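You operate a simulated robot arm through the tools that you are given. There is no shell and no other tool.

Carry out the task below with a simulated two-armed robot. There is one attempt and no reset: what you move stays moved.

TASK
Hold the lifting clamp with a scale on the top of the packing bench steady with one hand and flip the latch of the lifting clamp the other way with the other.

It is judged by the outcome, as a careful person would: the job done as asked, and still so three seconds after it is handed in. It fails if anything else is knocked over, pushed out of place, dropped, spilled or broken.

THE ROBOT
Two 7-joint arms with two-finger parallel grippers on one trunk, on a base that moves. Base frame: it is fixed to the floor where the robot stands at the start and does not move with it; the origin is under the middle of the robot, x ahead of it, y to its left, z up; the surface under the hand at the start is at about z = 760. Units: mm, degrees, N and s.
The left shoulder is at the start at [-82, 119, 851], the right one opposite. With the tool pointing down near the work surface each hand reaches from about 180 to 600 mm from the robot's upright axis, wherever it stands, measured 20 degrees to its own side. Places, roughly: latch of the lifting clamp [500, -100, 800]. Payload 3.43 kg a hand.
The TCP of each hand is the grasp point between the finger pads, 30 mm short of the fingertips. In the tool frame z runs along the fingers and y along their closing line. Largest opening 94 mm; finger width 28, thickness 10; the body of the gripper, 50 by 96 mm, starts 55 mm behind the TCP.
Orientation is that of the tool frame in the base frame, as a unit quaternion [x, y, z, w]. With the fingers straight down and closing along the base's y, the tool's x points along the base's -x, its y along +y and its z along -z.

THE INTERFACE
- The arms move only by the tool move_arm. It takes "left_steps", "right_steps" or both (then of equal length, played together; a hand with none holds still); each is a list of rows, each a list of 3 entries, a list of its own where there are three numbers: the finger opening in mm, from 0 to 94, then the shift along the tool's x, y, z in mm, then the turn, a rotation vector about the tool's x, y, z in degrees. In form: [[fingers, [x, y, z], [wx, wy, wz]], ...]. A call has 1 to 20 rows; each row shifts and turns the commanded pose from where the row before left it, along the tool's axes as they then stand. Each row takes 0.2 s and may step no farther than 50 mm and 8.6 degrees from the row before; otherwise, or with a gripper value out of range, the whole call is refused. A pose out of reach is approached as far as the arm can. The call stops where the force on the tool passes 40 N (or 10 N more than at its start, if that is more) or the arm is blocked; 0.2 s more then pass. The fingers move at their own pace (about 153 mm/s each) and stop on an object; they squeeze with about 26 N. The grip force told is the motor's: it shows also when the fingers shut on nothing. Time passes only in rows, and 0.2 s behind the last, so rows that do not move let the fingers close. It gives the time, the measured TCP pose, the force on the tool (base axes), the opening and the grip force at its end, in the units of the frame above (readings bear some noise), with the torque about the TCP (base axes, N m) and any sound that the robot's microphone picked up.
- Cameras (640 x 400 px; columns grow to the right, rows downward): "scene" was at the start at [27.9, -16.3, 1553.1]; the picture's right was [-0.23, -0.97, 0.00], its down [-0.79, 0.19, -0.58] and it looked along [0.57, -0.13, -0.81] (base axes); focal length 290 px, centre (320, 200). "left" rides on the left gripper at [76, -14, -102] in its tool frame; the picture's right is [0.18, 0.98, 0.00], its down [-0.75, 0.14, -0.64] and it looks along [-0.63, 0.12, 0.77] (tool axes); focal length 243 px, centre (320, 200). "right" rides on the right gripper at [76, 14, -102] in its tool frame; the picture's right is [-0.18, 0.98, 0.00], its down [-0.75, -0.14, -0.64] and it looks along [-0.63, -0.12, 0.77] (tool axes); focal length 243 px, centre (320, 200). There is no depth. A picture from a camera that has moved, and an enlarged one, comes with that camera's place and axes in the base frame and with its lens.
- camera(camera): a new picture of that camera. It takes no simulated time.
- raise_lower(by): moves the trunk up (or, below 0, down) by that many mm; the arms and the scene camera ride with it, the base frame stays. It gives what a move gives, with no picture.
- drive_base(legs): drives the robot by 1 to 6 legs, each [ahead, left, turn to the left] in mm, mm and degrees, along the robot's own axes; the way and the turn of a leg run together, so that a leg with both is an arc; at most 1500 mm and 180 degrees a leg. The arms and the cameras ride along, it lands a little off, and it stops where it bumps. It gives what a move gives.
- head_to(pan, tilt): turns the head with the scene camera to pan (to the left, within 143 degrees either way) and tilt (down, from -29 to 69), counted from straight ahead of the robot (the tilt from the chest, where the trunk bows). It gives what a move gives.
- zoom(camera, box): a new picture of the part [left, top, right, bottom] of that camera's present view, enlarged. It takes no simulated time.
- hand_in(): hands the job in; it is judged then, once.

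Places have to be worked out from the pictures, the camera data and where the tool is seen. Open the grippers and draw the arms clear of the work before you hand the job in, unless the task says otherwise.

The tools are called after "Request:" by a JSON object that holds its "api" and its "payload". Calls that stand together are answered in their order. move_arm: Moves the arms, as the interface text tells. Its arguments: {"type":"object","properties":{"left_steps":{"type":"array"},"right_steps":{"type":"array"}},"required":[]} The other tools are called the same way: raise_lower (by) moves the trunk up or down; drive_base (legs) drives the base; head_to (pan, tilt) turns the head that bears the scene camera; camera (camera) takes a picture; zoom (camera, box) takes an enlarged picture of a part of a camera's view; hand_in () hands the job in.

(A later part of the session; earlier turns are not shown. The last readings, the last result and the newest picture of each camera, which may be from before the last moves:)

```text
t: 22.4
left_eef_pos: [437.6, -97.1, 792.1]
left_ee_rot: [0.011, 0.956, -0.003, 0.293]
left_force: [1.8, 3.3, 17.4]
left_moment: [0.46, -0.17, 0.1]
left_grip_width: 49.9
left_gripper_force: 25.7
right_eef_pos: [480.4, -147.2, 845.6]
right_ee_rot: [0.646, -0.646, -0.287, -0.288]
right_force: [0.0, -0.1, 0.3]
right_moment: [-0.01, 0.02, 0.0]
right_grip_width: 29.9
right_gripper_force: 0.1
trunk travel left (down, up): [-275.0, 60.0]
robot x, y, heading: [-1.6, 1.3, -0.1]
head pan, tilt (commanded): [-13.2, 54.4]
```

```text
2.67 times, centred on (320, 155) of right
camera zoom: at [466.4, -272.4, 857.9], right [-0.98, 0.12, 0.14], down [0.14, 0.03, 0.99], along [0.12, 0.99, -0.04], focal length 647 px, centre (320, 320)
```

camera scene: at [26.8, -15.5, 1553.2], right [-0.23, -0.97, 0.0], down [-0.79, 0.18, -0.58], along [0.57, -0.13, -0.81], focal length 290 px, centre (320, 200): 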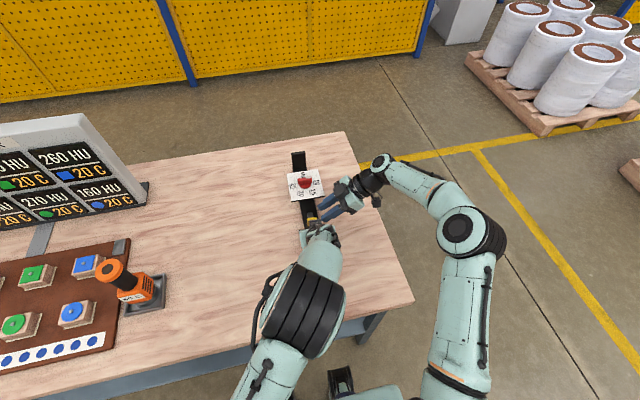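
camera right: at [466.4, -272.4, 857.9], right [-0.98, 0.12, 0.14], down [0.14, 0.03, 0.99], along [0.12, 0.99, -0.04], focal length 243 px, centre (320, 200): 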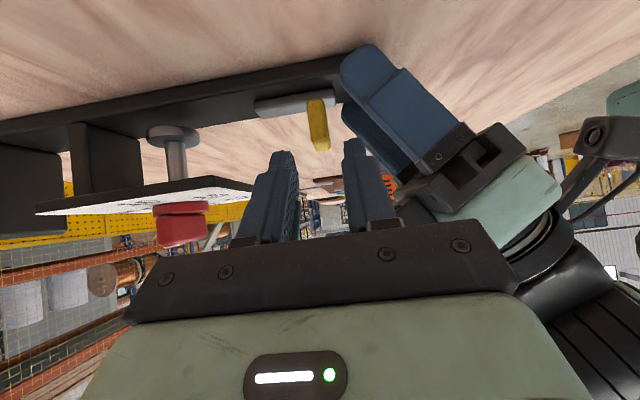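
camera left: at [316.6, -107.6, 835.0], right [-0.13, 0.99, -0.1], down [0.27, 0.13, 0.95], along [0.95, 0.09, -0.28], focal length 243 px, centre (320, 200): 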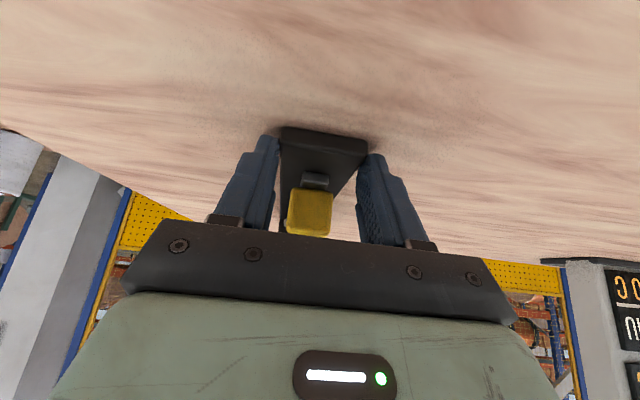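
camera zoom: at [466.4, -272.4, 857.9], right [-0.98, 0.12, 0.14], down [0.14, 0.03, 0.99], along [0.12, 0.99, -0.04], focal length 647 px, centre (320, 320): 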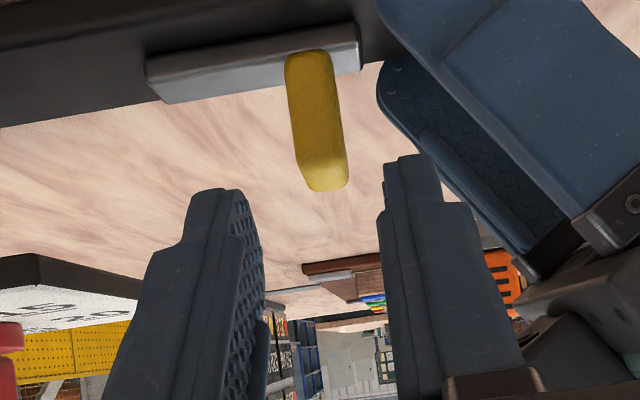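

The tab (x≈474–486, top z≈819) is centred between the right fingers (TCP x≈480). I advance 45 mm along the fingers to bring the tips astride it, keeping ~4 mm above the metal track.

Request:
{"api": "move_arm", "payload": {"right_steps": [[30, [-1.3, 0, 15], [0, 0, 0]], [30, [-1.3, 0, 15], [0, 0, 0]], [30, [-1.2, 0, 15], [0, 0, 0]], [30, [0, 0, 0], [0, 0, 0]]]}}

Request:
{"api": "camera", "payload": {"camera": "right"}}

Request:
{"api": "zoom", "payload": {"camera": "left", "box": [200, 90, 440, 240]}}

Request:
{"api": "zoom", "payload": {"camera": "scene", "box": [270, 150, 400, 250]}}

```text
t: 23.4
left_eef_pos: [437.3, -96.0, 791.9]
left_ee_rot: [0.012, 0.956, -0.003, 0.293]
left_force: [1.1, 4.6, 18.1]
left_moment: [0.4, -0.12, 0.16]
left_grip_width: 49.9
left_gripper_force: 26.1
right_eef_pos: [479.2, -111.8, 819.3]
right_ee_rot: [0.646, -0.646, -0.287, -0.288]
right_force: [-0.3, 0.5, 0.2]
right_moment: [0.03, -0.04, -0.04]
right_grip_width: 30.2
right_gripper_force: 0.1
trunk travel left (down, up): [-275.0, 60.0]
robot x, y, heading: [-1.5, -1.9, -0.0]
head pan, tilt (commanded): [-13.2, 54.4]
```

```text
taken
camera right: at [465.6, -237.1, 831.5], right [-0.98, 0.12, 0.14], down [0.14, 0.03, 0.99], along [0.12, 0.99, -0.04], focal length 243 px, centre (320, 200)
```

right: 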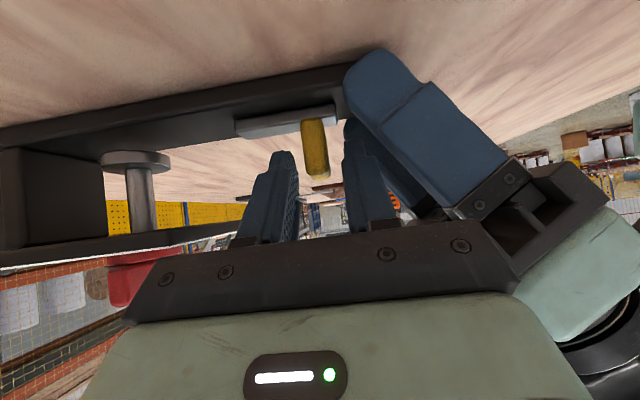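

```text
2.67 times, centred on (320, 165) of left
camera zoom: at [316.6, -107.7, 835.0], right [-0.13, 0.99, -0.1], down [0.27, 0.14, 0.95], along [0.95, 0.09, -0.28], focal length 647 px, centre (320, 293)
```

zoom: 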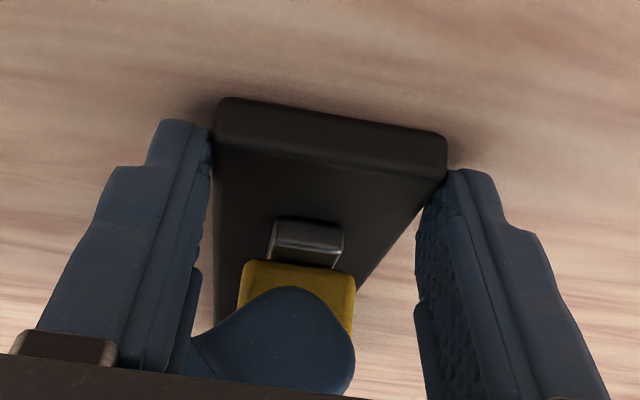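

```text
4.00 times, centred on (335, 200) of scene
camera zoom: at [26.8, -15.5, 1553.2], right [-0.23, -0.97, 0.0], down [-0.79, 0.18, -0.58], along [0.57, -0.13, -0.81], focal length 1162 px, centre (260, 200)
```

zoom: 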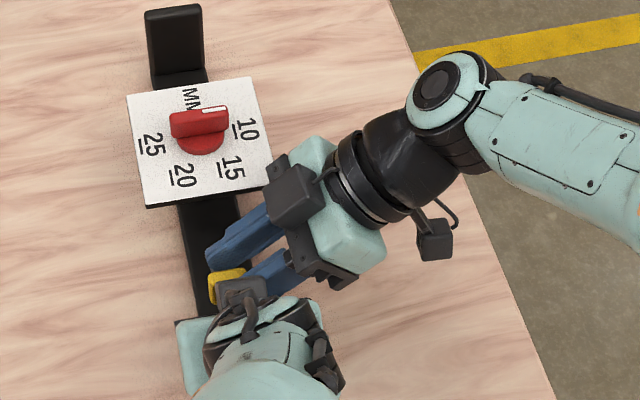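

The right fingers straddle the tab (rear finger seen right behind it). Before pushing I check the spacing between the front finger and the dial plate's near edge.

Request:
{"api": "zoom", "payload": {"camera": "right", "box": [90, 90, 410, 290]}}

```text
2.00 times, centred on (250, 190) of right
camera zoom: at [465.6, -237.1, 831.5], right [-0.98, 0.12, 0.14], down [0.14, 0.03, 0.99], along [0.12, 0.99, -0.04], focal length 485 px, centre (460, 220)
```

zoom: 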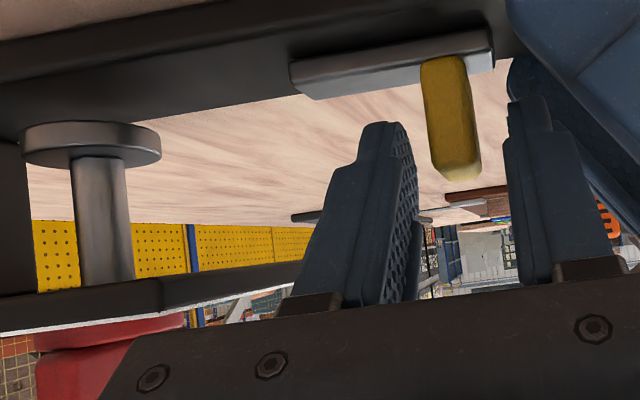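

The plate's near edge is at x≈537–541 (z 831–837), so I narrow the opening to 18 mm to keep the front finger clear of it, then push the tab gently toward +x by 14 mm and look.

Request:
{"api": "move_arm", "payload": {"right_steps": [[18, [0, 0, 0], [0, 0, 0]], [18, [0, 0, 0], [0, 0, 0]], [18, [0, -3.5, 0], [0, 0, 0]], [18, [0, -3.5, 0], [0, 0, 0]], [18, [0, -3.5, 0], [0, 0, 0]], [18, [0, -3.5, 0], [0, 0, 0]], [18, [0, 0, 0], [0, 0, 0]]]}}

Request:
{"api": "zoom", "payload": {"camera": "right", "box": [90, 90, 410, 290]}}

Request:
{"api": "zoom", "payload": {"camera": "left", "box": [200, 90, 440, 240]}}

Request:
{"api": "zoom", "payload": {"camera": "scene", "box": [270, 150, 400, 250]}}

```text
t: 25.0
left_eef_pos: [438.1, -97.5, 792.8]
left_ee_rot: [0.013, 0.956, -0.004, 0.293]
left_force: [19.6, -0.4, 5.7]
left_moment: [0.21, -0.58, 0.26]
left_grip_width: 50.0
left_gripper_force: 26.5
right_eef_pos: [493.6, -112.4, 819.5]
right_ee_rot: [0.646, -0.646, -0.289, -0.286]
right_force: [-22.9, -0.6, -0.4]
right_moment: [0.08, 0.18, 0.03]
right_grip_width: 31.4
right_gripper_force: 11.8
trunk travel left (down, up): [-275.0, 60.0]
robot x, y, heading: [0.7, 4.2, -0.0]
head pan, tilt (commanded): [-13.2, 54.4]
```

```text
2.00 times, centred on (250, 190) of right
camera zoom: at [479.6, -237.7, 830.8], right [-0.98, 0.12, 0.14], down [0.14, 0.03, 0.99], along [0.11, 0.99, -0.04], focal length 485 px, centre (460, 220)
```

zoom: 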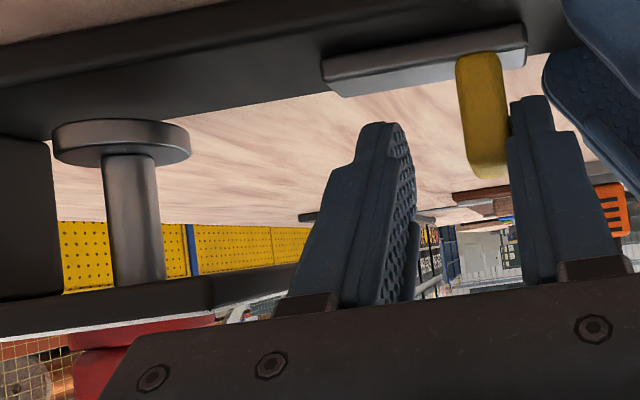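

```text
2.67 times, centred on (320, 165) of left
camera zoom: at [317.1, -108.1, 834.9], right [-0.13, 0.99, -0.1], down [0.27, 0.14, 0.95], along [0.96, 0.09, -0.28], focal length 647 px, centre (320, 293)
```

zoom: 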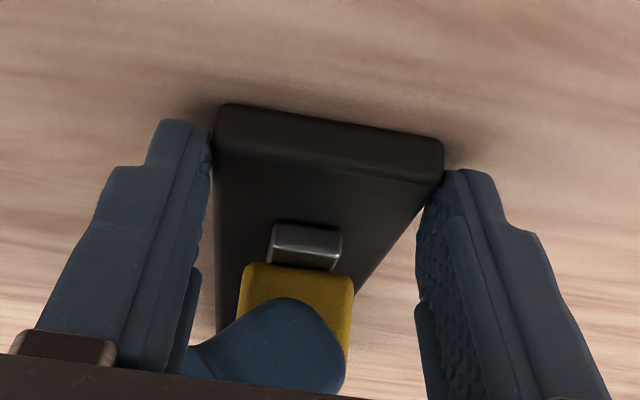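

```text
4.00 times, centred on (335, 200) of scene
camera zoom: at [26.9, -16.3, 1553.1], right [-0.23, -0.97, 0.0], down [-0.79, 0.19, -0.58], along [0.57, -0.13, -0.81], focal length 1162 px, centre (260, 200)
```

zoom: 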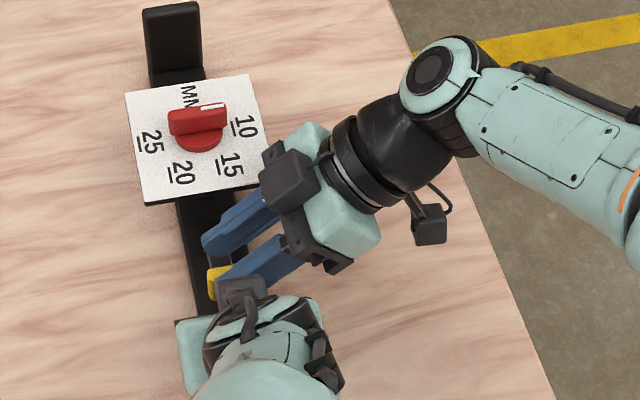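

The push reached about 23 N with the tab not yet moving along its track; the rear finger was pushed back (opening 31 mm) and the left hand is holding the reaction (≈20 N). I set the right fingers to close fully around the tab, so that they grip it, before pushing on.

Request:
{"api": "move_arm", "payload": {"right_steps": [[0, [0, 2, 0], [0, 0, 0]], [0, [0, 2, 0], [0, 0, 0]], [0, [0, 0, 0], [0, 0, 0]], [0, [0, 0, 0], [0, 0, 0]]]}}

Request:
{"api": "zoom", "payload": {"camera": "right", "box": [90, 90, 410, 290]}}

```text
t: 26.0
left_eef_pos: [438.9, -97.3, 792.2]
left_ee_rot: [0.012, 0.956, -0.004, 0.293]
left_force: [4.6, -0.9, 17.0]
left_moment: [0.13, -0.3, 0.49]
left_grip_width: 49.7
left_gripper_force: 25.9
right_eef_pos: [491.9, -113.3, 819.3]
right_ee_rot: [0.646, -0.646, -0.287, -0.288]
right_force: [-1.5, 4.1, -6.6]
right_moment: [0.2, 0.12, -0.53]
right_grip_width: 12.4
right_gripper_force: 26.3
trunk travel left (down, up): [-275.0, 60.0]
robot x, y, heading: [1.9, -0.4, -0.0]
head pan, tilt (commanded): [-13.2, 54.4]
```

```text
2.00 times, centred on (250, 190) of right
camera zoom: at [477.7, -238.2, 831.2], right [-0.98, 0.13, 0.14], down [0.14, 0.03, 0.99], along [0.12, 0.99, -0.04], focal length 485 px, centre (460, 220)
```

zoom: 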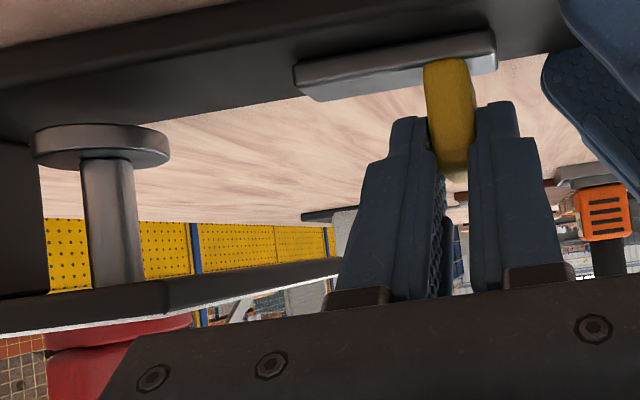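

The right fingers now grip the tab (12.4 mm). The track seems to have come along, so I check whether the bar slipped in the left hand.

Request:
{"api": "zoom", "payload": {"camera": "left", "box": [200, 90, 440, 240]}}

Request:
{"api": "zoom", "payload": {"camera": "scene", "box": [270, 150, 400, 250]}}

Request:
{"api": "camera", "payload": {"camera": "right"}}

```text
2.67 times, centred on (320, 165) of left
camera zoom: at [316.9, -108.6, 835.1], right [-0.13, 0.99, -0.1], down [0.27, 0.14, 0.95], along [0.95, 0.09, -0.28], focal length 647 px, centre (320, 293)
```

zoom: 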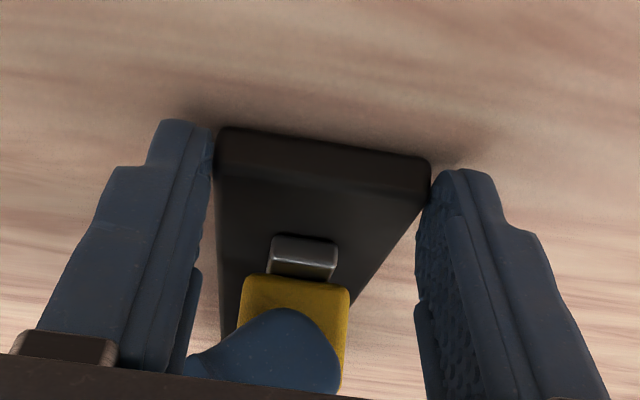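

```text
4.00 times, centred on (335, 200) of scene
camera zoom: at [27.9, -15.9, 1553.2], right [-0.23, -0.97, 0.0], down [-0.79, 0.18, -0.58], along [0.57, -0.13, -0.81], focal length 1162 px, centre (260, 200)
```

zoom: 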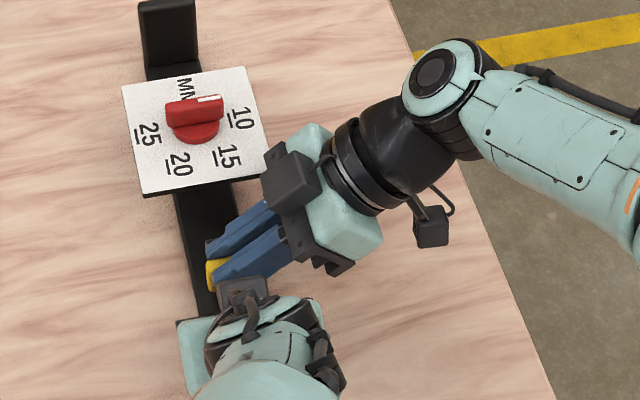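

```text
taken
camera right: at [477.7, -238.2, 831.2], right [-0.98, 0.13, 0.14], down [0.14, 0.03, 0.99], along [0.12, 0.99, -0.04], focal length 243 px, centre (320, 200)
```

right: 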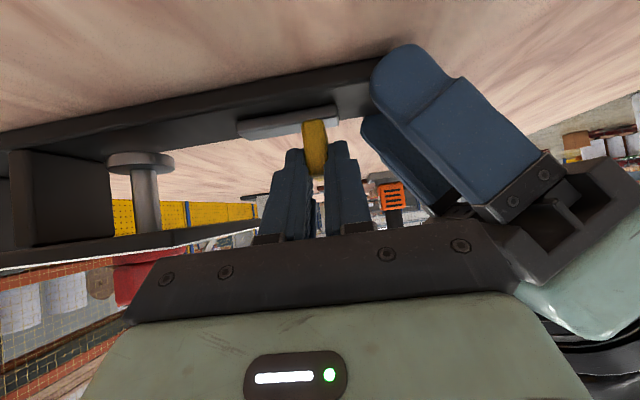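

The bar slid about 9 mm through the left fingers while the tab did not move in its track, so I pause: I want to know how this latch really moves. I enlarge the views of tab and track.

Request:
{"api": "zoom", "payload": {"camera": "right", "box": [225, 90, 385, 190]}}

Request:
{"api": "zoom", "payload": {"camera": "left", "box": [270, 130, 370, 240]}}

Request:
{"api": "zoom", "payload": {"camera": "scene", "box": [300, 195, 350, 235]}}

```text
4.00 times, centred on (305, 140) of right
camera zoom: at [477.7, -238.2, 831.2], right [-0.98, 0.13, 0.14], down [0.14, 0.03, 0.99], along [0.12, 0.99, -0.04], focal length 970 px, centre (380, 440)
```

zoom: 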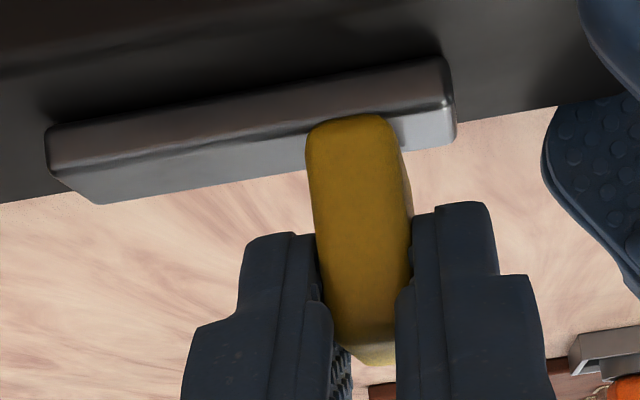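

```text
3.64 times, centred on (320, 185) of left
camera zoom: at [316.9, -108.6, 835.1], right [-0.13, 0.99, -0.1], down [0.27, 0.14, 0.95], along [0.95, 0.09, -0.28], focal length 882 px, centre (320, 254)
```

zoom: 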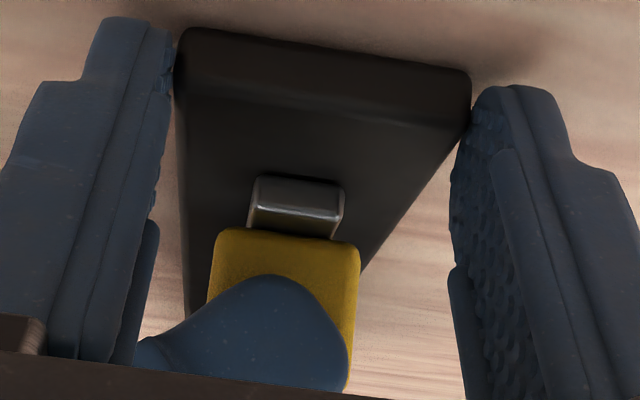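

```text
10.00 times, centred on (325, 215) of scene
camera zoom: at [27.9, -15.9, 1553.2], right [-0.23, -0.97, 0.0], down [-0.79, 0.18, -0.58], along [0.57, -0.13, -0.81], focal length 2905 px, centre (270, 50)
```

zoom: 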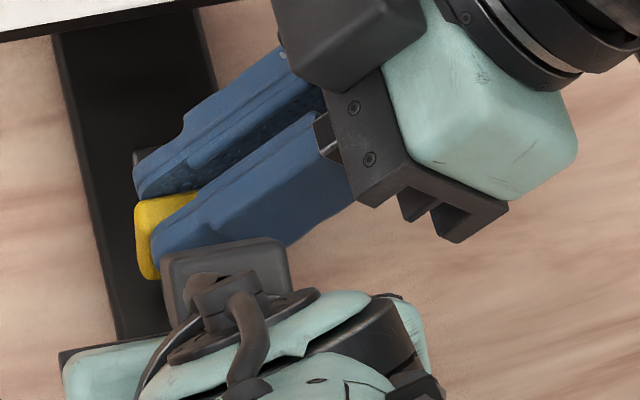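

The tab sits unchanged in the track, so it has a stiff detent (or a different motion). With the tab gripped by the right fingers I now pull back gently 8 mm toward -x, which tests that direction and also brings the clamp back to where it stood.

Request:
{"api": "move_arm", "payload": {"right_steps": [[0, [0, 2, 0], [0, 0, 0]], [0, [0, 2, 0], [0, 0, 0]], [0, [0, 2, 0], [0, 0, 0]], [0, [0, 2, 0], [0, 0, 0]], [0, [0, 0, 0], [0, 0, 0]]]}}

Request:
{"api": "zoom", "payload": {"camera": "right", "box": [225, 90, 385, 190]}}

Request:
{"api": "zoom", "payload": {"camera": "left", "box": [200, 90, 440, 240]}}

```text
t: 27.2
left_eef_pos: [438.2, -98.0, 792.7]
left_ee_rot: [0.013, 0.956, -0.005, 0.294]
left_force: [0.2, -5.0, 22.9]
left_moment: [0.33, 0.2, 0.2]
left_grip_width: 49.7
left_gripper_force: 26.2
right_eef_pos: [482.0, -113.0, 819.3]
right_ee_rot: [0.647, -0.646, -0.288, -0.287]
right_force: [0.6, 1.3, -5.2]
right_moment: [-0.08, 0.03, -0.52]
right_grip_width: 12.9
right_gripper_force: 26.6
trunk travel left (down, up): [-275.0, 60.0]
robot x, y, heading: [-3.0, -1.6, -0.2]
head pan, tilt (commanded): [-13.2, 54.4]
```

```text
4.00 times, centred on (305, 140) of right
camera zoom: at [468.2, -238.3, 831.2], right [-0.98, 0.12, 0.14], down [0.14, 0.03, 0.99], along [0.12, 0.99, -0.04], focal length 970 px, centre (380, 440)
```

zoom: 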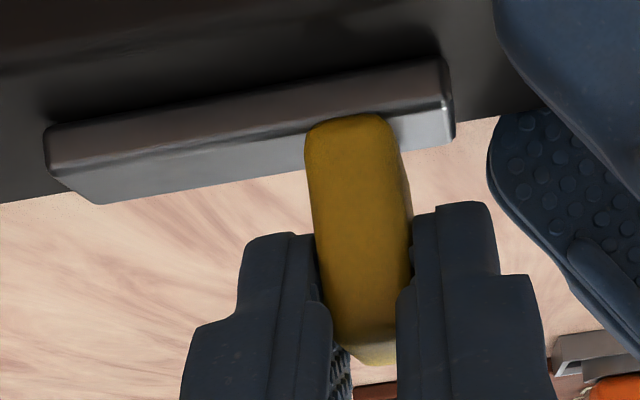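

```text
2.67 times, centred on (320, 165) of left
camera zoom: at [316.7, -108.7, 835.0], right [-0.13, 0.99, -0.1], down [0.27, 0.14, 0.95], along [0.96, 0.09, -0.28], focal length 647 px, centre (320, 293)
```

zoom: 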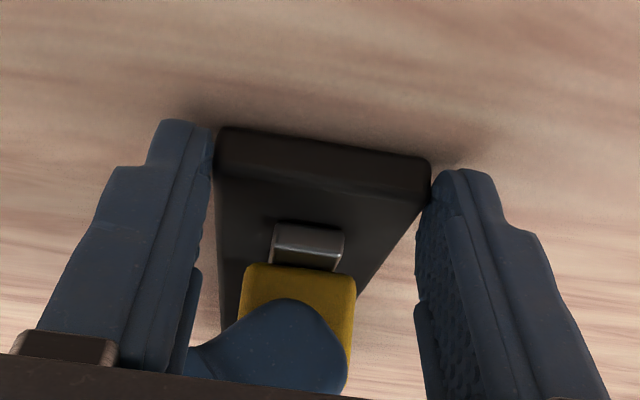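

Key finding: the left view shows the bar did not move, while the metal block and yellow tab came 10 mm toward the robot together with almost no force. So the block with the tab is the sliding latch, it was at its +x end, and the other way is toward the robot (-x). I continue pulling it in small steps.

Request:
{"api": "move_arm", "payload": {"right_steps": [[0, [0, 2, 0], [0, 0, 0]], [0, [0, 2, 0], [0, 0, 0]], [0, [0, 2, 0], [0, 0, 0]], [0, [0, 2, 0], [0, 0, 0]], [0, [0, 0, 0], [0, 0, 0]]]}}

Request:
{"api": "zoom", "payload": {"camera": "left", "box": [200, 90, 440, 240]}}

Request:
{"api": "camera", "payload": {"camera": "right"}}

```text
t: 28.4
left_eef_pos: [437.5, -98.3, 792.5]
left_ee_rot: [0.012, 0.956, -0.005, 0.293]
left_force: [-1.8, -4.4, 23.8]
left_moment: [0.11, 0.12, 0.49]
left_grip_width: 49.9
left_gripper_force: 25.9
right_eef_pos: [474.7, -112.1, 820.0]
right_ee_rot: [0.646, -0.646, -0.288, -0.288]
right_force: [-0.3, -0.8, -8.6]
right_moment: [-0.13, 0.03, -0.48]
right_grip_width: 12.7
right_gripper_force: 26.2
trunk travel left (down, up): [-275.0, 60.0]
robot x, y, heading: [-2.1, 2.8, -0.0]
head pan, tilt (commanded): [-13.2, 54.4]
```

```text
2.67 times, centred on (320, 165) of left
camera zoom: at [316.7, -108.8, 835.0], right [-0.13, 0.99, -0.1], down [0.27, 0.14, 0.95], along [0.95, 0.09, -0.28], focal length 647 px, centre (320, 293)
```

zoom: 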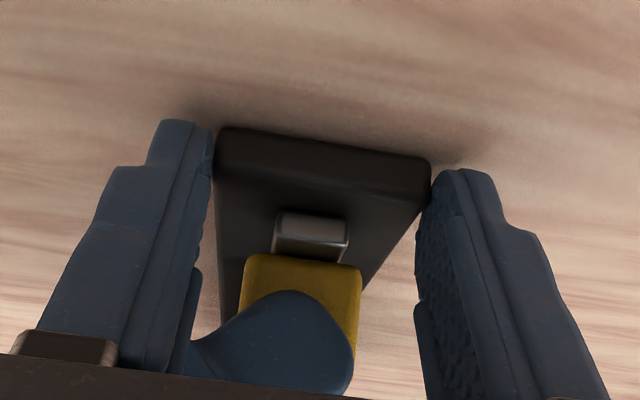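

```text
taken
camera right: at [460.6, -238.1, 831.4], right [-0.98, 0.12, 0.14], down [0.14, 0.03, 0.99], along [0.12, 0.99, -0.04], focal length 243 px, centre (320, 200)
```

right: 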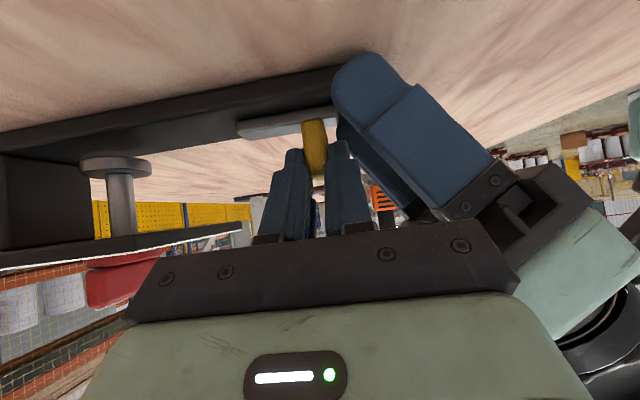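

The latch keeps sliding freely toward the robot with the bar at rest (about 20 mm so far). I continue another 8 mm in small steps.

Request:
{"api": "move_arm", "payload": {"right_steps": [[0, [0, 2, 0], [0, 0, 0]], [0, [0, 2, 0], [0, 0, 0]], [0, [0, 2, 0], [0, 0, 0]], [0, [0, 2, 0], [0, 0, 0]], [0, [0, 0, 0], [0, 0, 0]]]}}

Request:
{"api": "zoom", "payload": {"camera": "left", "box": [200, 90, 440, 240]}}

Request:
{"api": "camera", "payload": {"camera": "right"}}

Request:
{"api": "zoom", "payload": {"camera": "scene", "box": [270, 150, 400, 250]}}

```text
t: 29.6
left_eef_pos: [438.0, -97.2, 792.5]
left_ee_rot: [0.011, 0.956, -0.003, 0.293]
left_force: [-0.3, -4.5, 21.4]
left_moment: [-0.11, 0.08, 0.39]
left_grip_width: 49.5
left_gripper_force: 26.0
right_eef_pos: [466.8, -113.1, 819.9]
right_ee_rot: [0.646, -0.646, -0.287, -0.288]
right_force: [0.1, -4.7, -1.8]
right_moment: [-0.31, 0.09, -0.53]
right_grip_width: 12.5
right_gripper_force: 26.3
trunk travel left (down, up): [-275.0, 60.0]
robot x, y, heading: [-2.1, 1.6, -0.0]
head pan, tilt (commanded): [-13.2, 54.4]
```

```text
2.67 times, centred on (320, 165) of left
camera zoom: at [316.7, -108.6, 835.0], right [-0.13, 0.99, -0.1], down [0.27, 0.13, 0.95], along [0.95, 0.09, -0.28], focal length 647 px, centre (320, 293)
```

zoom: 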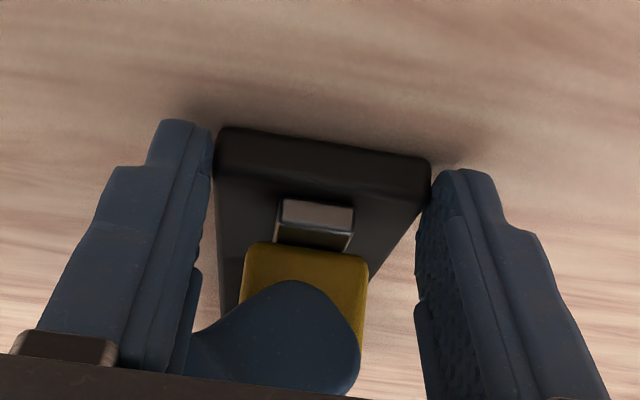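

```text
taken
camera right: at [452.5, -237.7, 831.3], right [-0.98, 0.12, 0.14], down [0.14, 0.03, 0.99], along [0.12, 0.99, -0.04], focal length 243 px, centre (320, 200)
```

right: 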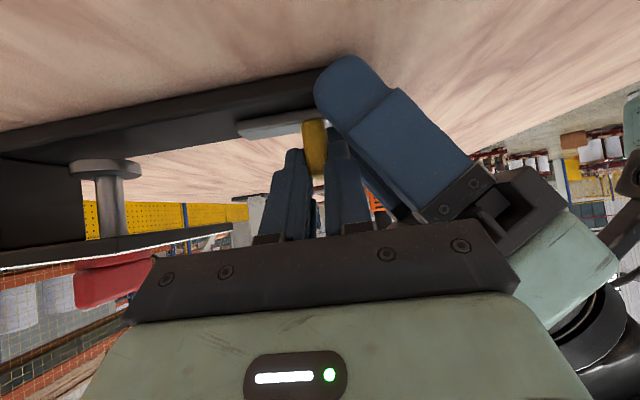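

```text
4.00 times, centred on (335, 200) of scene
camera zoom: at [26.8, -17.0, 1553.2], right [-0.23, -0.97, 0.0], down [-0.79, 0.19, -0.58], along [0.57, -0.13, -0.81], focal length 1162 px, centre (260, 200)
```

zoom: 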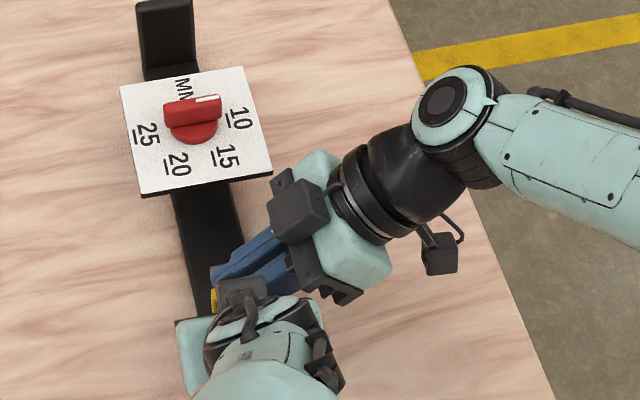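

The latch has now travelled about 27 mm and is near the bar's end, but my right fingers are getting close to the left hand. I release the tab slightly and withdraw the right hand along its fingers, then shift it +x, to look at the latch and re-set.

Request:
{"api": "move_arm", "payload": {"right_steps": [[17, [0, 0, 0], [0, 0, 0]], [17, [0, 0, 0], [0, 0, 0]], [17, [0, 0, -20], [0, 0, 0]], [17, [0, 0, -25], [0, 0, 0]], [10, [0, 0, -25], [0, 0, 0]], [0, [0, -12, 0], [0, 0, 0]], [0, [0, -12, 0], [0, 0, 0]], [0, [0, 0, 0], [0, 0, 0]]]}}

Request:
{"api": "camera", "payload": {"camera": "right"}}

Request:
{"api": "zoom", "payload": {"camera": "left", "box": [200, 90, 440, 240]}}

Request:
{"api": "zoom", "payload": {"camera": "scene", "box": [270, 130, 400, 250]}}

```text
t: 31.4
left_eef_pos: [438.1, -96.9, 793.1]
left_ee_rot: [0.012, 0.956, -0.004, 0.293]
left_force: [2.2, -4.4, 17.7]
left_moment: [-0.04, -0.22, -0.07]
left_grip_width: 49.8
left_gripper_force: 25.9
right_eef_pos: [492.6, -164.4, 864.5]
right_ee_rot: [0.647, -0.645, -0.288, -0.289]
right_force: [0.0, -0.3, -1.0]
right_moment: [-0.02, -0.03, 0.01]
right_grip_width: 0.0
right_gripper_force: 25.8
trunk travel left (down, up): [-275.0, 60.0]
robot x, y, heading: [-1.5, -1.5, 0.0]
head pan, tilt (commanded): [-13.2, 54.4]
```

```text
taken
camera right: at [476.9, -290.5, 877.5], right [-0.98, 0.12, 0.14], down [0.14, 0.03, 0.99], along [0.12, 0.99, -0.04], focal length 243 px, centre (320, 200)
```

right: 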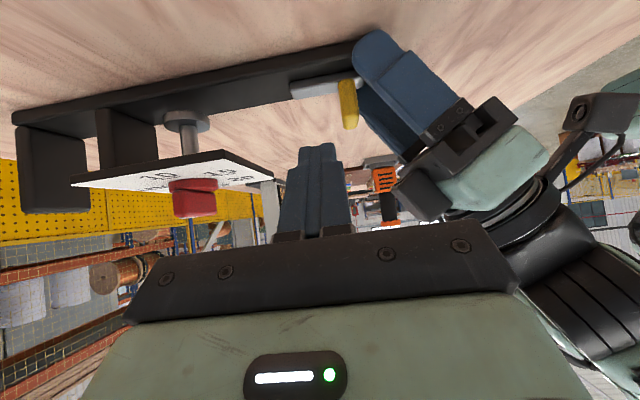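

```text
2.67 times, centred on (320, 165) of left
camera zoom: at [316.6, -108.4, 835.0], right [-0.13, 0.99, -0.1], down [0.27, 0.13, 0.95], along [0.95, 0.09, -0.28], focal length 647 px, centre (320, 293)
```

zoom: 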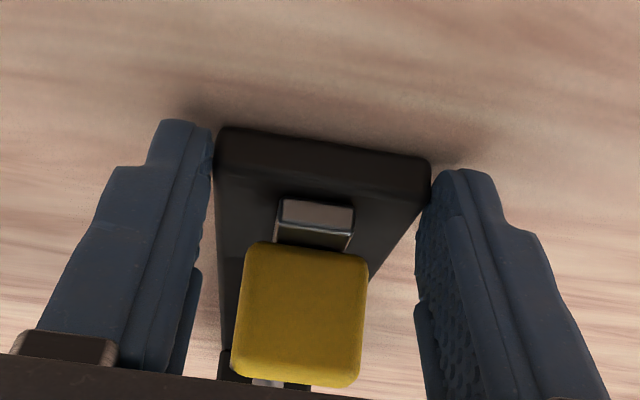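

```text
3.33 times, centred on (335, 190) of scene
camera zoom: at [26.9, -16.5, 1553.2], right [-0.23, -0.97, 0.0], down [-0.79, 0.19, -0.58], along [0.57, -0.13, -0.81], focal length 968 px, centre (270, 233)
```

zoom: 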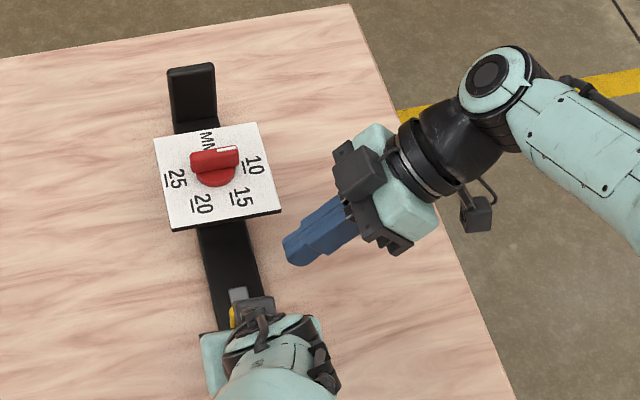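

The latch stays where I left it (friction). The clamp itself sits ~13 mm farther than at first, so I open the left hand a little, move it 12 mm up along the bar for a better bite, close again, and draw the clamp back 13 mm to its place.

Request:
{"api": "move_arm", "payload": {"left_steps": [[60, [-0.6, 0, -0.9], [0, 0, 0]], [66, [0, 0, 0], [0, 0, 0]], [66, [-5, 0, 3.3], [0, 0, 0]], [66, [-5, 0, 3.4], [0, 0, 0]], [66, [0.4, 0, 0.6], [0, 0, 0]], [56, [0, 0, 0], [0, 0, 0]], [40, [0, 0, 0], [0, 0, 0]], [40, [0, 0, 0], [0, 0, 0]], [40, [0, 0, 0], [0, 0, 0]]]}}

Request:
{"api": "zoom", "payload": {"camera": "left", "box": [200, 90, 440, 240]}}

Request:
{"api": "zoom", "payload": {"camera": "right", "box": [260, 20, 460, 160]}}

```text
t: 33.4
left_eef_pos: [450.7, -96.8, 792.2]
left_ee_rot: [0.012, 0.956, -0.003, 0.293]
left_force: [1.1, 0.8, -0.4]
left_moment: [-0.03, -0.41, 0.26]
left_grip_width: 49.7
left_gripper_force: 26.3
right_eef_pos: [491.3, -165.5, 865.4]
right_ee_rot: [0.646, -0.646, -0.288, -0.288]
right_force: [-0.2, -0.7, 0.5]
right_moment: [0.01, -0.04, 0.01]
right_grip_width: 0.0
right_gripper_force: 26.1
trunk travel left (down, up): [-275.0, 60.0]
robot x, y, heading: [-0.7, 1.5, -0.1]
head pan, tilt (commanded): [-13.2, 54.4]
```

```text
2.67 times, centred on (320, 165) of left
camera zoom: at [329.2, -108.0, 835.3], right [-0.13, 0.99, -0.1], down [0.27, 0.13, 0.95], along [0.95, 0.1, -0.28], focal length 647 px, centre (320, 293)
```

zoom: 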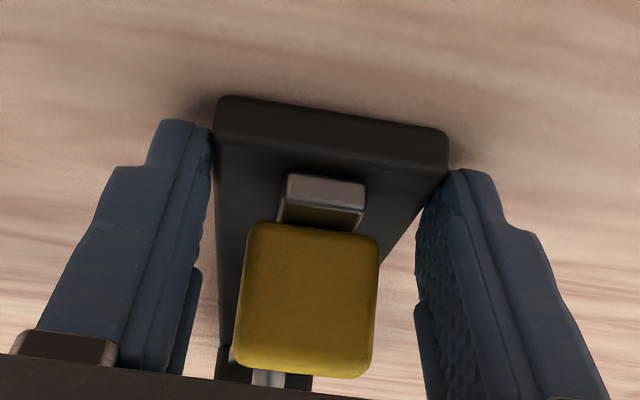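

```text
2.86 times, centred on (360, 90) of right
camera zoom: at [477.4, -290.3, 877.0], right [-0.98, 0.12, 0.14], down [0.14, 0.03, 0.99], along [0.12, 0.99, -0.04], focal length 693 px, centre (206, 514)
```

zoom: 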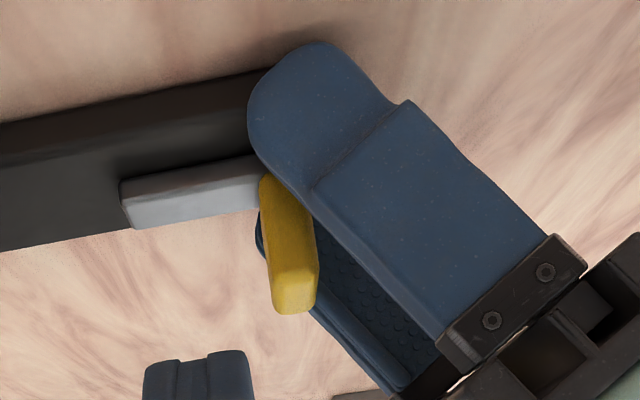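

The left hand has the same bite as at the start (49.7 mm, 26 N). I draw the clamp back 13 mm toward the robot in small steps.

Request:
{"api": "move_arm", "payload": {"left_steps": [[40, [2.7, 0, -1.8], [0, 0, 0]], [40, [2.7, 0, -1.8], [0, 0, 0]], [40, [2.7, 0, -1.8], [0, 0, 0]], [40, [2.7, 0, -1.9], [0, 0, 0]], [40, [0, 0, 0], [0, 0, 0]]]}}

Request:
{"api": "zoom", "payload": {"camera": "left", "box": [200, 90, 440, 240]}}

Request:
{"api": "zoom", "payload": {"camera": "scene", "box": [260, 140, 360, 250]}}

Request:
{"api": "zoom", "payload": {"camera": "right", "box": [260, 20, 460, 160]}}

```text
t: 34.6
left_eef_pos: [437.0, -96.2, 793.3]
left_ee_rot: [0.013, 0.956, -0.003, 0.292]
left_force: [0.0, -0.2, 0.4]
left_moment: [-0.1, 0.08, -0.02]
left_grip_width: 50.0
left_gripper_force: 26.2
right_eef_pos: [491.5, -164.9, 864.0]
right_ee_rot: [0.646, -0.646, -0.288, -0.288]
right_force: [0.1, 0.0, -0.6]
right_moment: [-0.03, 0.03, 0.0]
right_grip_width: 0.0
right_gripper_force: 26.1
trunk travel left (down, up): [-275.0, 60.0]
robot x, y, heading: [-0.1, -2.5, -0.2]
head pan, tilt (commanded): [-13.2, 54.4]
```

```text
2.67 times, centred on (320, 165) of left
camera zoom: at [315.5, -107.7, 835.4], right [-0.13, 0.99, -0.1], down [0.27, 0.13, 0.95], along [0.95, 0.09, -0.28], focal length 647 px, centre (320, 293)
```

zoom: 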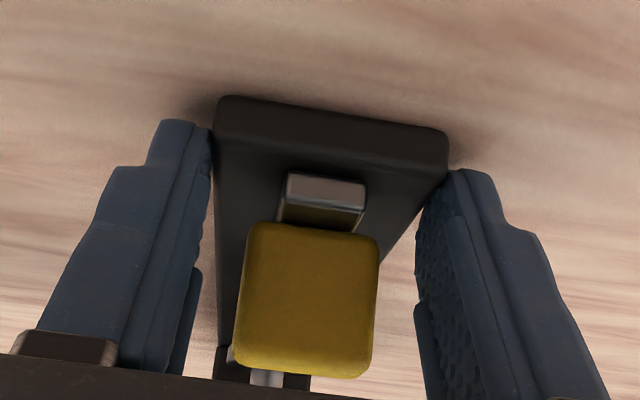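

```text
3.64 times, centred on (310, 195) of scene
camera zoom: at [28.1, -16.3, 1553.1], right [-0.23, -0.97, 0.0], down [-0.79, 0.19, -0.58], along [0.57, -0.13, -0.81], focal length 1056 px, centre (356, 218)
```

zoom: 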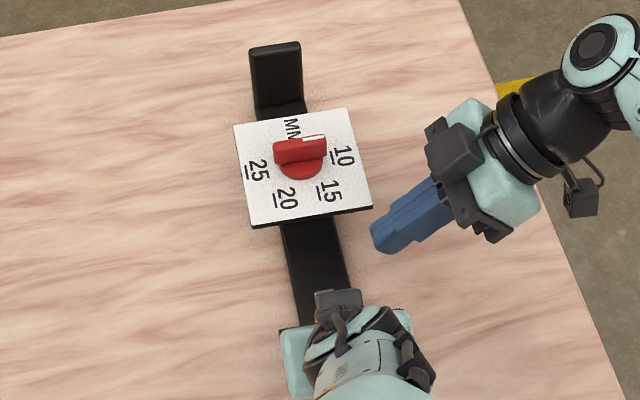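

```text
2.86 times, centred on (360, 90) of right
camera zoom: at [477.4, -290.4, 877.0], right [-0.98, 0.12, 0.14], down [0.14, 0.03, 0.99], along [0.12, 0.99, -0.04], focal length 693 px, centre (206, 514)
```

zoom: 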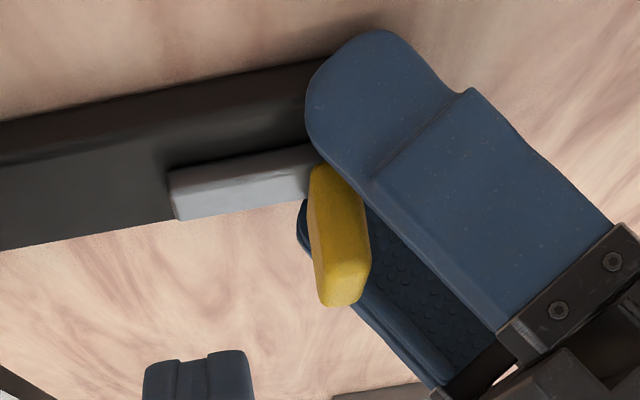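

The clamp is back to its original place (plate corners match the first picture). Now I bring the closed right fingers down on the far (+x) side of the tab, clear of it by ~20 mm, to push it on toward the robot to its end stop.

Request:
{"api": "move_arm", "payload": {"right_steps": [[0, [0.8, 0, 21.3], [0, 0, 0]], [0, [0.8, 0, 21.3], [0, 0, 0]], [0, [0.8, 0, 21.3], [0, 0, 0]], [0, [0, 0, 0], [0, 0, 0]]]}}

Request:
{"api": "camera", "payload": {"camera": "right"}}

Request:
{"api": "zoom", "payload": {"camera": "left", "box": [200, 90, 440, 240]}}

Request:
{"api": "zoom", "payload": {"camera": "scene", "box": [260, 140, 400, 250]}}

```text
t: 35.6
left_eef_pos: [438.0, -96.1, 792.6]
left_ee_rot: [0.012, 0.956, -0.003, 0.293]
left_force: [0.4, -0.9, -0.2]
left_moment: [0.0, 0.39, -0.07]
left_grip_width: 49.5
left_gripper_force: 25.8
right_eef_pos: [491.2, -119.1, 819.7]
right_ee_rot: [-0.646, 0.646, 0.287, 0.287]
right_force: [0.1, -0.2, -0.2]
right_moment: [-0.02, 0.02, -0.01]
right_grip_width: 0.0
right_gripper_force: 26.2
trunk travel left (down, up): [-275.0, 60.0]
robot x, y, heading: [2.1, -1.2, 0.0]
head pan, tilt (commanded): [-13.2, 54.4]
```

```text
taken
camera right: at [477.4, -244.5, 831.1], right [-0.98, 0.12, 0.14], down [0.14, 0.03, 0.99], along [0.12, 0.99, -0.04], focal length 243 px, centre (320, 200)
```

right: 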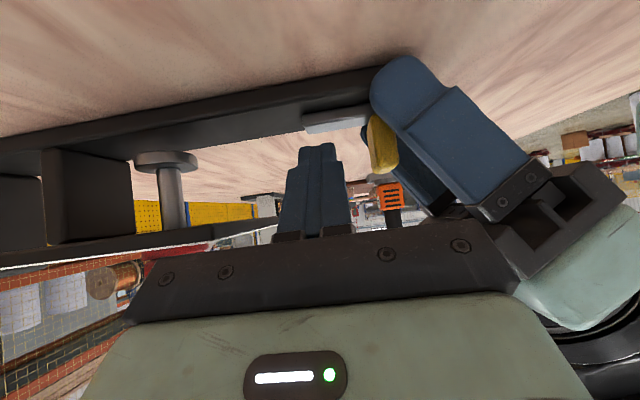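

```text
2.67 times, centred on (320, 165) of left
camera zoom: at [315.9, -107.6, 835.5], right [-0.13, 0.99, -0.1], down [0.27, 0.13, 0.95], along [0.95, 0.09, -0.28], focal length 647 px, centre (320, 293)
```

zoom: 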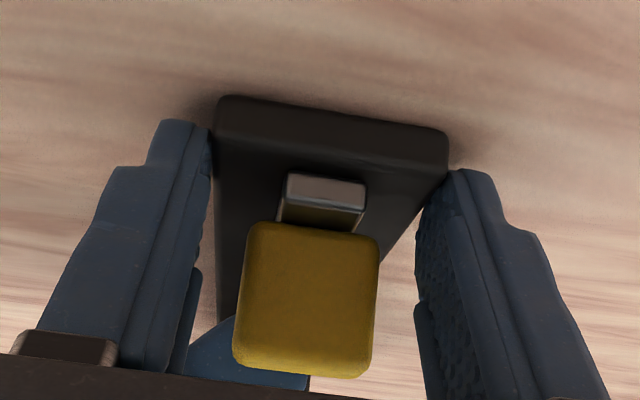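

```text
3.64 times, centred on (330, 195) of scene
camera zoom: at [28.2, -16.4, 1553.1], right [-0.23, -0.97, 0.0], down [-0.79, 0.19, -0.58], along [0.57, -0.13, -0.81], focal length 1056 px, centre (284, 218)
```

zoom: 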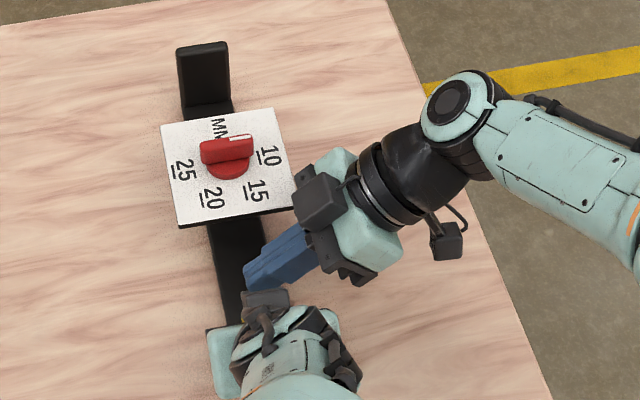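

The fist is on the far side of the tab, not touching anything. I move it toward the robot, first 18 mm to near contact.

Request:
{"api": "move_arm", "payload": {"right_steps": [[0, [0, 4.5, 0], [0, 0, 0]], [0, [0, 4.5, 0], [0, 0, 0]], [0, [0, 4.5, 0], [0, 0, 0]], [0, [0, 4.5, 0], [0, 0, 0]], [0, [0, 0, 0], [0, 0, 0]]]}}

Request:
{"api": "camera", "payload": {"camera": "right"}}

Request:
{"api": "zoom", "payload": {"camera": "left", "box": [200, 90, 440, 240]}}

```text
t: 36.8
left_eef_pos: [437.2, -96.9, 793.5]
left_ee_rot: [0.011, 0.956, -0.003, 0.292]
left_force: [-0.4, -0.2, 0.4]
left_moment: [-0.02, 0.29, 0.17]
left_grip_width: 49.5
left_gripper_force: 26.5
right_eef_pos: [473.8, -119.1, 819.6]
right_ee_rot: [0.646, -0.646, -0.288, -0.288]
right_force: [-0.2, 0.4, -0.7]
right_moment: [0.03, -0.01, 0.02]
right_grip_width: 0.0
right_gripper_force: 25.7
trunk travel left (down, up): [-275.0, 60.0]
robot x, y, heading: [0.5, 1.0, 0.0]
head pan, tilt (commanded): [-13.2, 54.4]
```

```text
taken
camera right: at [459.3, -243.3, 832.6], right [-0.98, 0.12, 0.14], down [0.14, 0.03, 0.99], along [0.12, 0.99, -0.04], focal length 243 px, centre (320, 200)
```

right: 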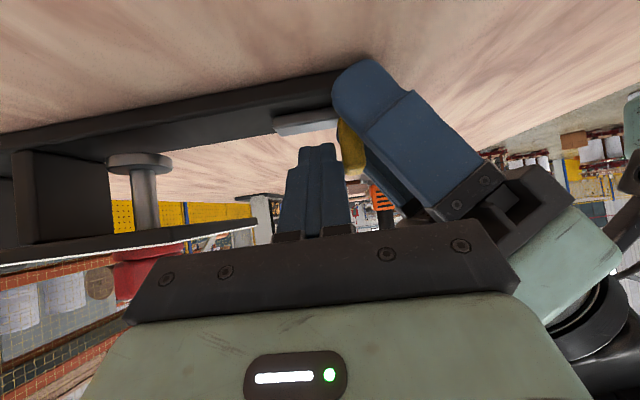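

```text
2.67 times, centred on (320, 165) of left
camera zoom: at [315.9, -107.5, 835.6], right [-0.13, 0.99, -0.1], down [0.27, 0.13, 0.95], along [0.95, 0.09, -0.28], focal length 647 px, centre (320, 293)
```

zoom: 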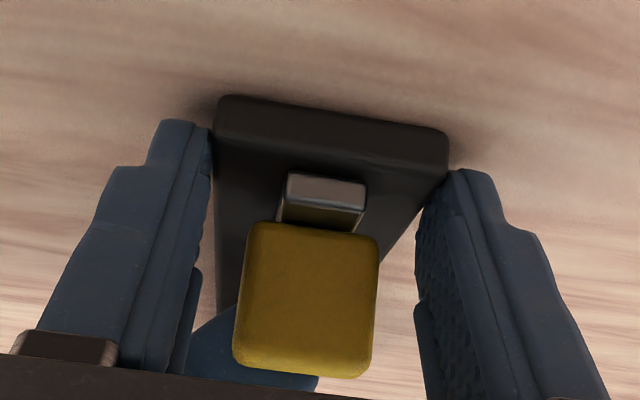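

Just short of contact. I push on 8 mm in 2 mm steps and read the forces.

Request:
{"api": "move_arm", "payload": {"right_steps": [[0, [0, 2, 0], [0, 0, 0]], [0, [0, 2, 0], [0, 0, 0]], [0, [0, 2, 0], [0, 0, 0]], [0, [0, 2, 0], [0, 0, 0]], [0, [0, 0, 0], [0, 0, 0]]]}}

Request:
{"api": "zoom", "payload": {"camera": "left", "box": [200, 90, 440, 240]}}

Request:
{"api": "camera", "payload": {"camera": "right"}}

```text
t: 38.0
left_eef_pos: [436.8, -96.0, 793.3]
left_ee_rot: [0.014, 0.956, -0.004, 0.292]
left_force: [-1.3, 0.4, 0.0]
left_moment: [-0.06, 0.18, 0.03]
left_grip_width: 49.7
left_gripper_force: 26.3
right_eef_pos: [465.3, -118.8, 820.7]
right_ee_rot: [0.646, -0.646, -0.288, -0.288]
right_force: [-0.1, -1.1, -0.2]
right_moment: [0.04, -0.02, -0.03]
right_grip_width: 0.0
right_gripper_force: 26.0
trunk travel left (down, up): [-275.0, 60.0]
robot x, y, heading: [-1.4, -0.2, -0.1]
head pan, tilt (commanded): [-13.2, 54.4]
```

```text
2.67 times, centred on (320, 165) of left
camera zoom: at [315.7, -107.7, 835.6], right [-0.13, 0.99, -0.1], down [0.27, 0.13, 0.95], along [0.95, 0.09, -0.28], focal length 647 px, centre (320, 293)
```

zoom: 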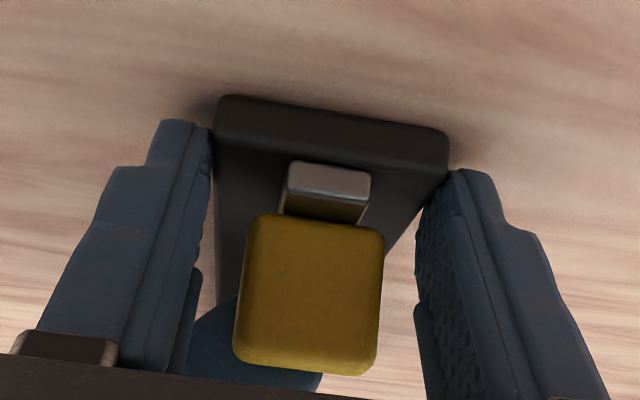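

```text
taken
camera right: at [450.7, -243.8, 832.8], right [-0.98, 0.12, 0.14], down [0.14, 0.03, 0.99], along [0.12, 0.99, -0.04], focal length 243 px, centre (320, 200)
```

right: 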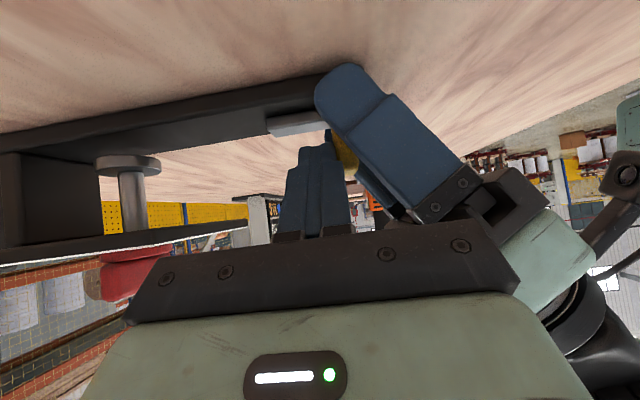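

The latch moves on freely with the fist (block now about flush with the bar's end). I shift the right hand 4 mm to the right for clearance from the left gripper body and push another 6 mm.

Request:
{"api": "move_arm", "payload": {"right_steps": [[0, [2.7, 0, -3], [0, 0, 0]], [0, [0, 2, 0], [0, 0, 0]], [0, [0, 2, 0], [0, 0, 0]], [0, [0, 2, 0], [0, 0, 0]], [0, [0, 0, 0], [0, 0, 0]]]}}

Request:
{"api": "zoom", "payload": {"camera": "left", "box": [200, 90, 440, 240]}}

Request:
{"api": "zoom", "payload": {"camera": "scene", "box": [260, 140, 400, 250]}}

Request:
{"api": "camera", "payload": {"camera": "right"}}

```text
t: 39.2
left_eef_pos: [435.7, -97.3, 793.4]
left_ee_rot: [0.013, 0.956, -0.004, 0.292]
left_force: [-21.1, -0.8, 4.3]
left_moment: [-0.17, 0.38, -0.06]
left_grip_width: 49.8
left_gripper_force: 26.3
right_eef_pos: [460.0, -123.8, 821.0]
right_ee_rot: [-0.645, 0.647, 0.285, 0.29]
right_force: [20.3, -1.1, -3.7]
right_moment: [-0.15, -0.29, -0.49]
right_grip_width: 0.3
right_gripper_force: 25.9
trunk travel left (down, up): [-275.0, 60.0]
robot x, y, heading: [-0.8, 3.6, -0.1]
head pan, tilt (commanded): [-13.2, 54.4]
```

```text
2.67 times, centred on (320, 165) of left
camera zoom: at [314.7, -108.3, 835.4], right [-0.13, 0.99, -0.1], down [0.27, 0.13, 0.95], along [0.95, 0.09, -0.28], focal length 647 px, centre (320, 293)
```

zoom: 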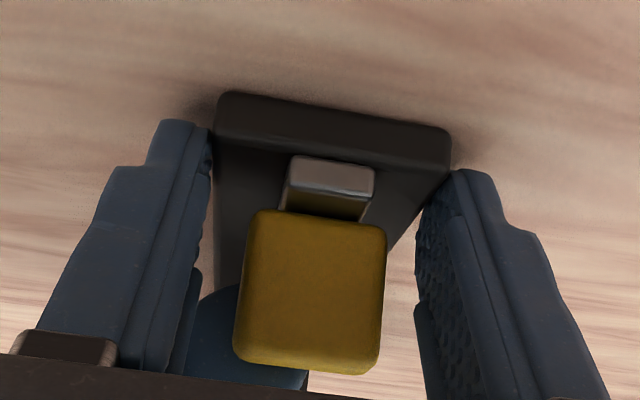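

```text
3.64 times, centred on (330, 195) of scene
camera zoom: at [27.8, -16.4, 1553.1], right [-0.23, -0.97, 0.0], down [-0.79, 0.19, -0.58], along [0.57, -0.13, -0.81], focal length 1056 px, centre (284, 218)
```

zoom: 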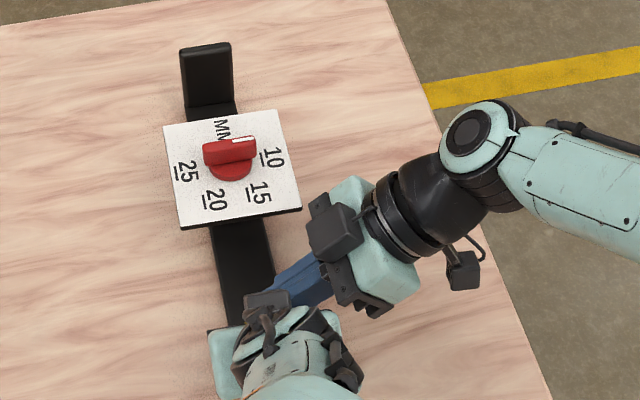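

```text
taken
camera right: at [445.6, -248.3, 832.9], right [-0.98, 0.13, 0.13], down [0.14, 0.03, 0.99], along [0.12, 0.99, -0.04], focal length 243 px, centre (320, 200)
```

right: 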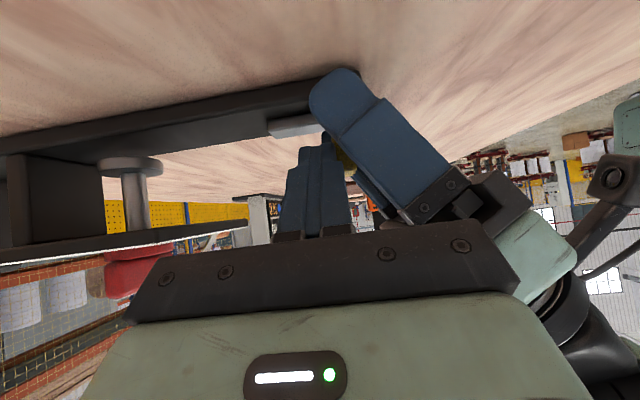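

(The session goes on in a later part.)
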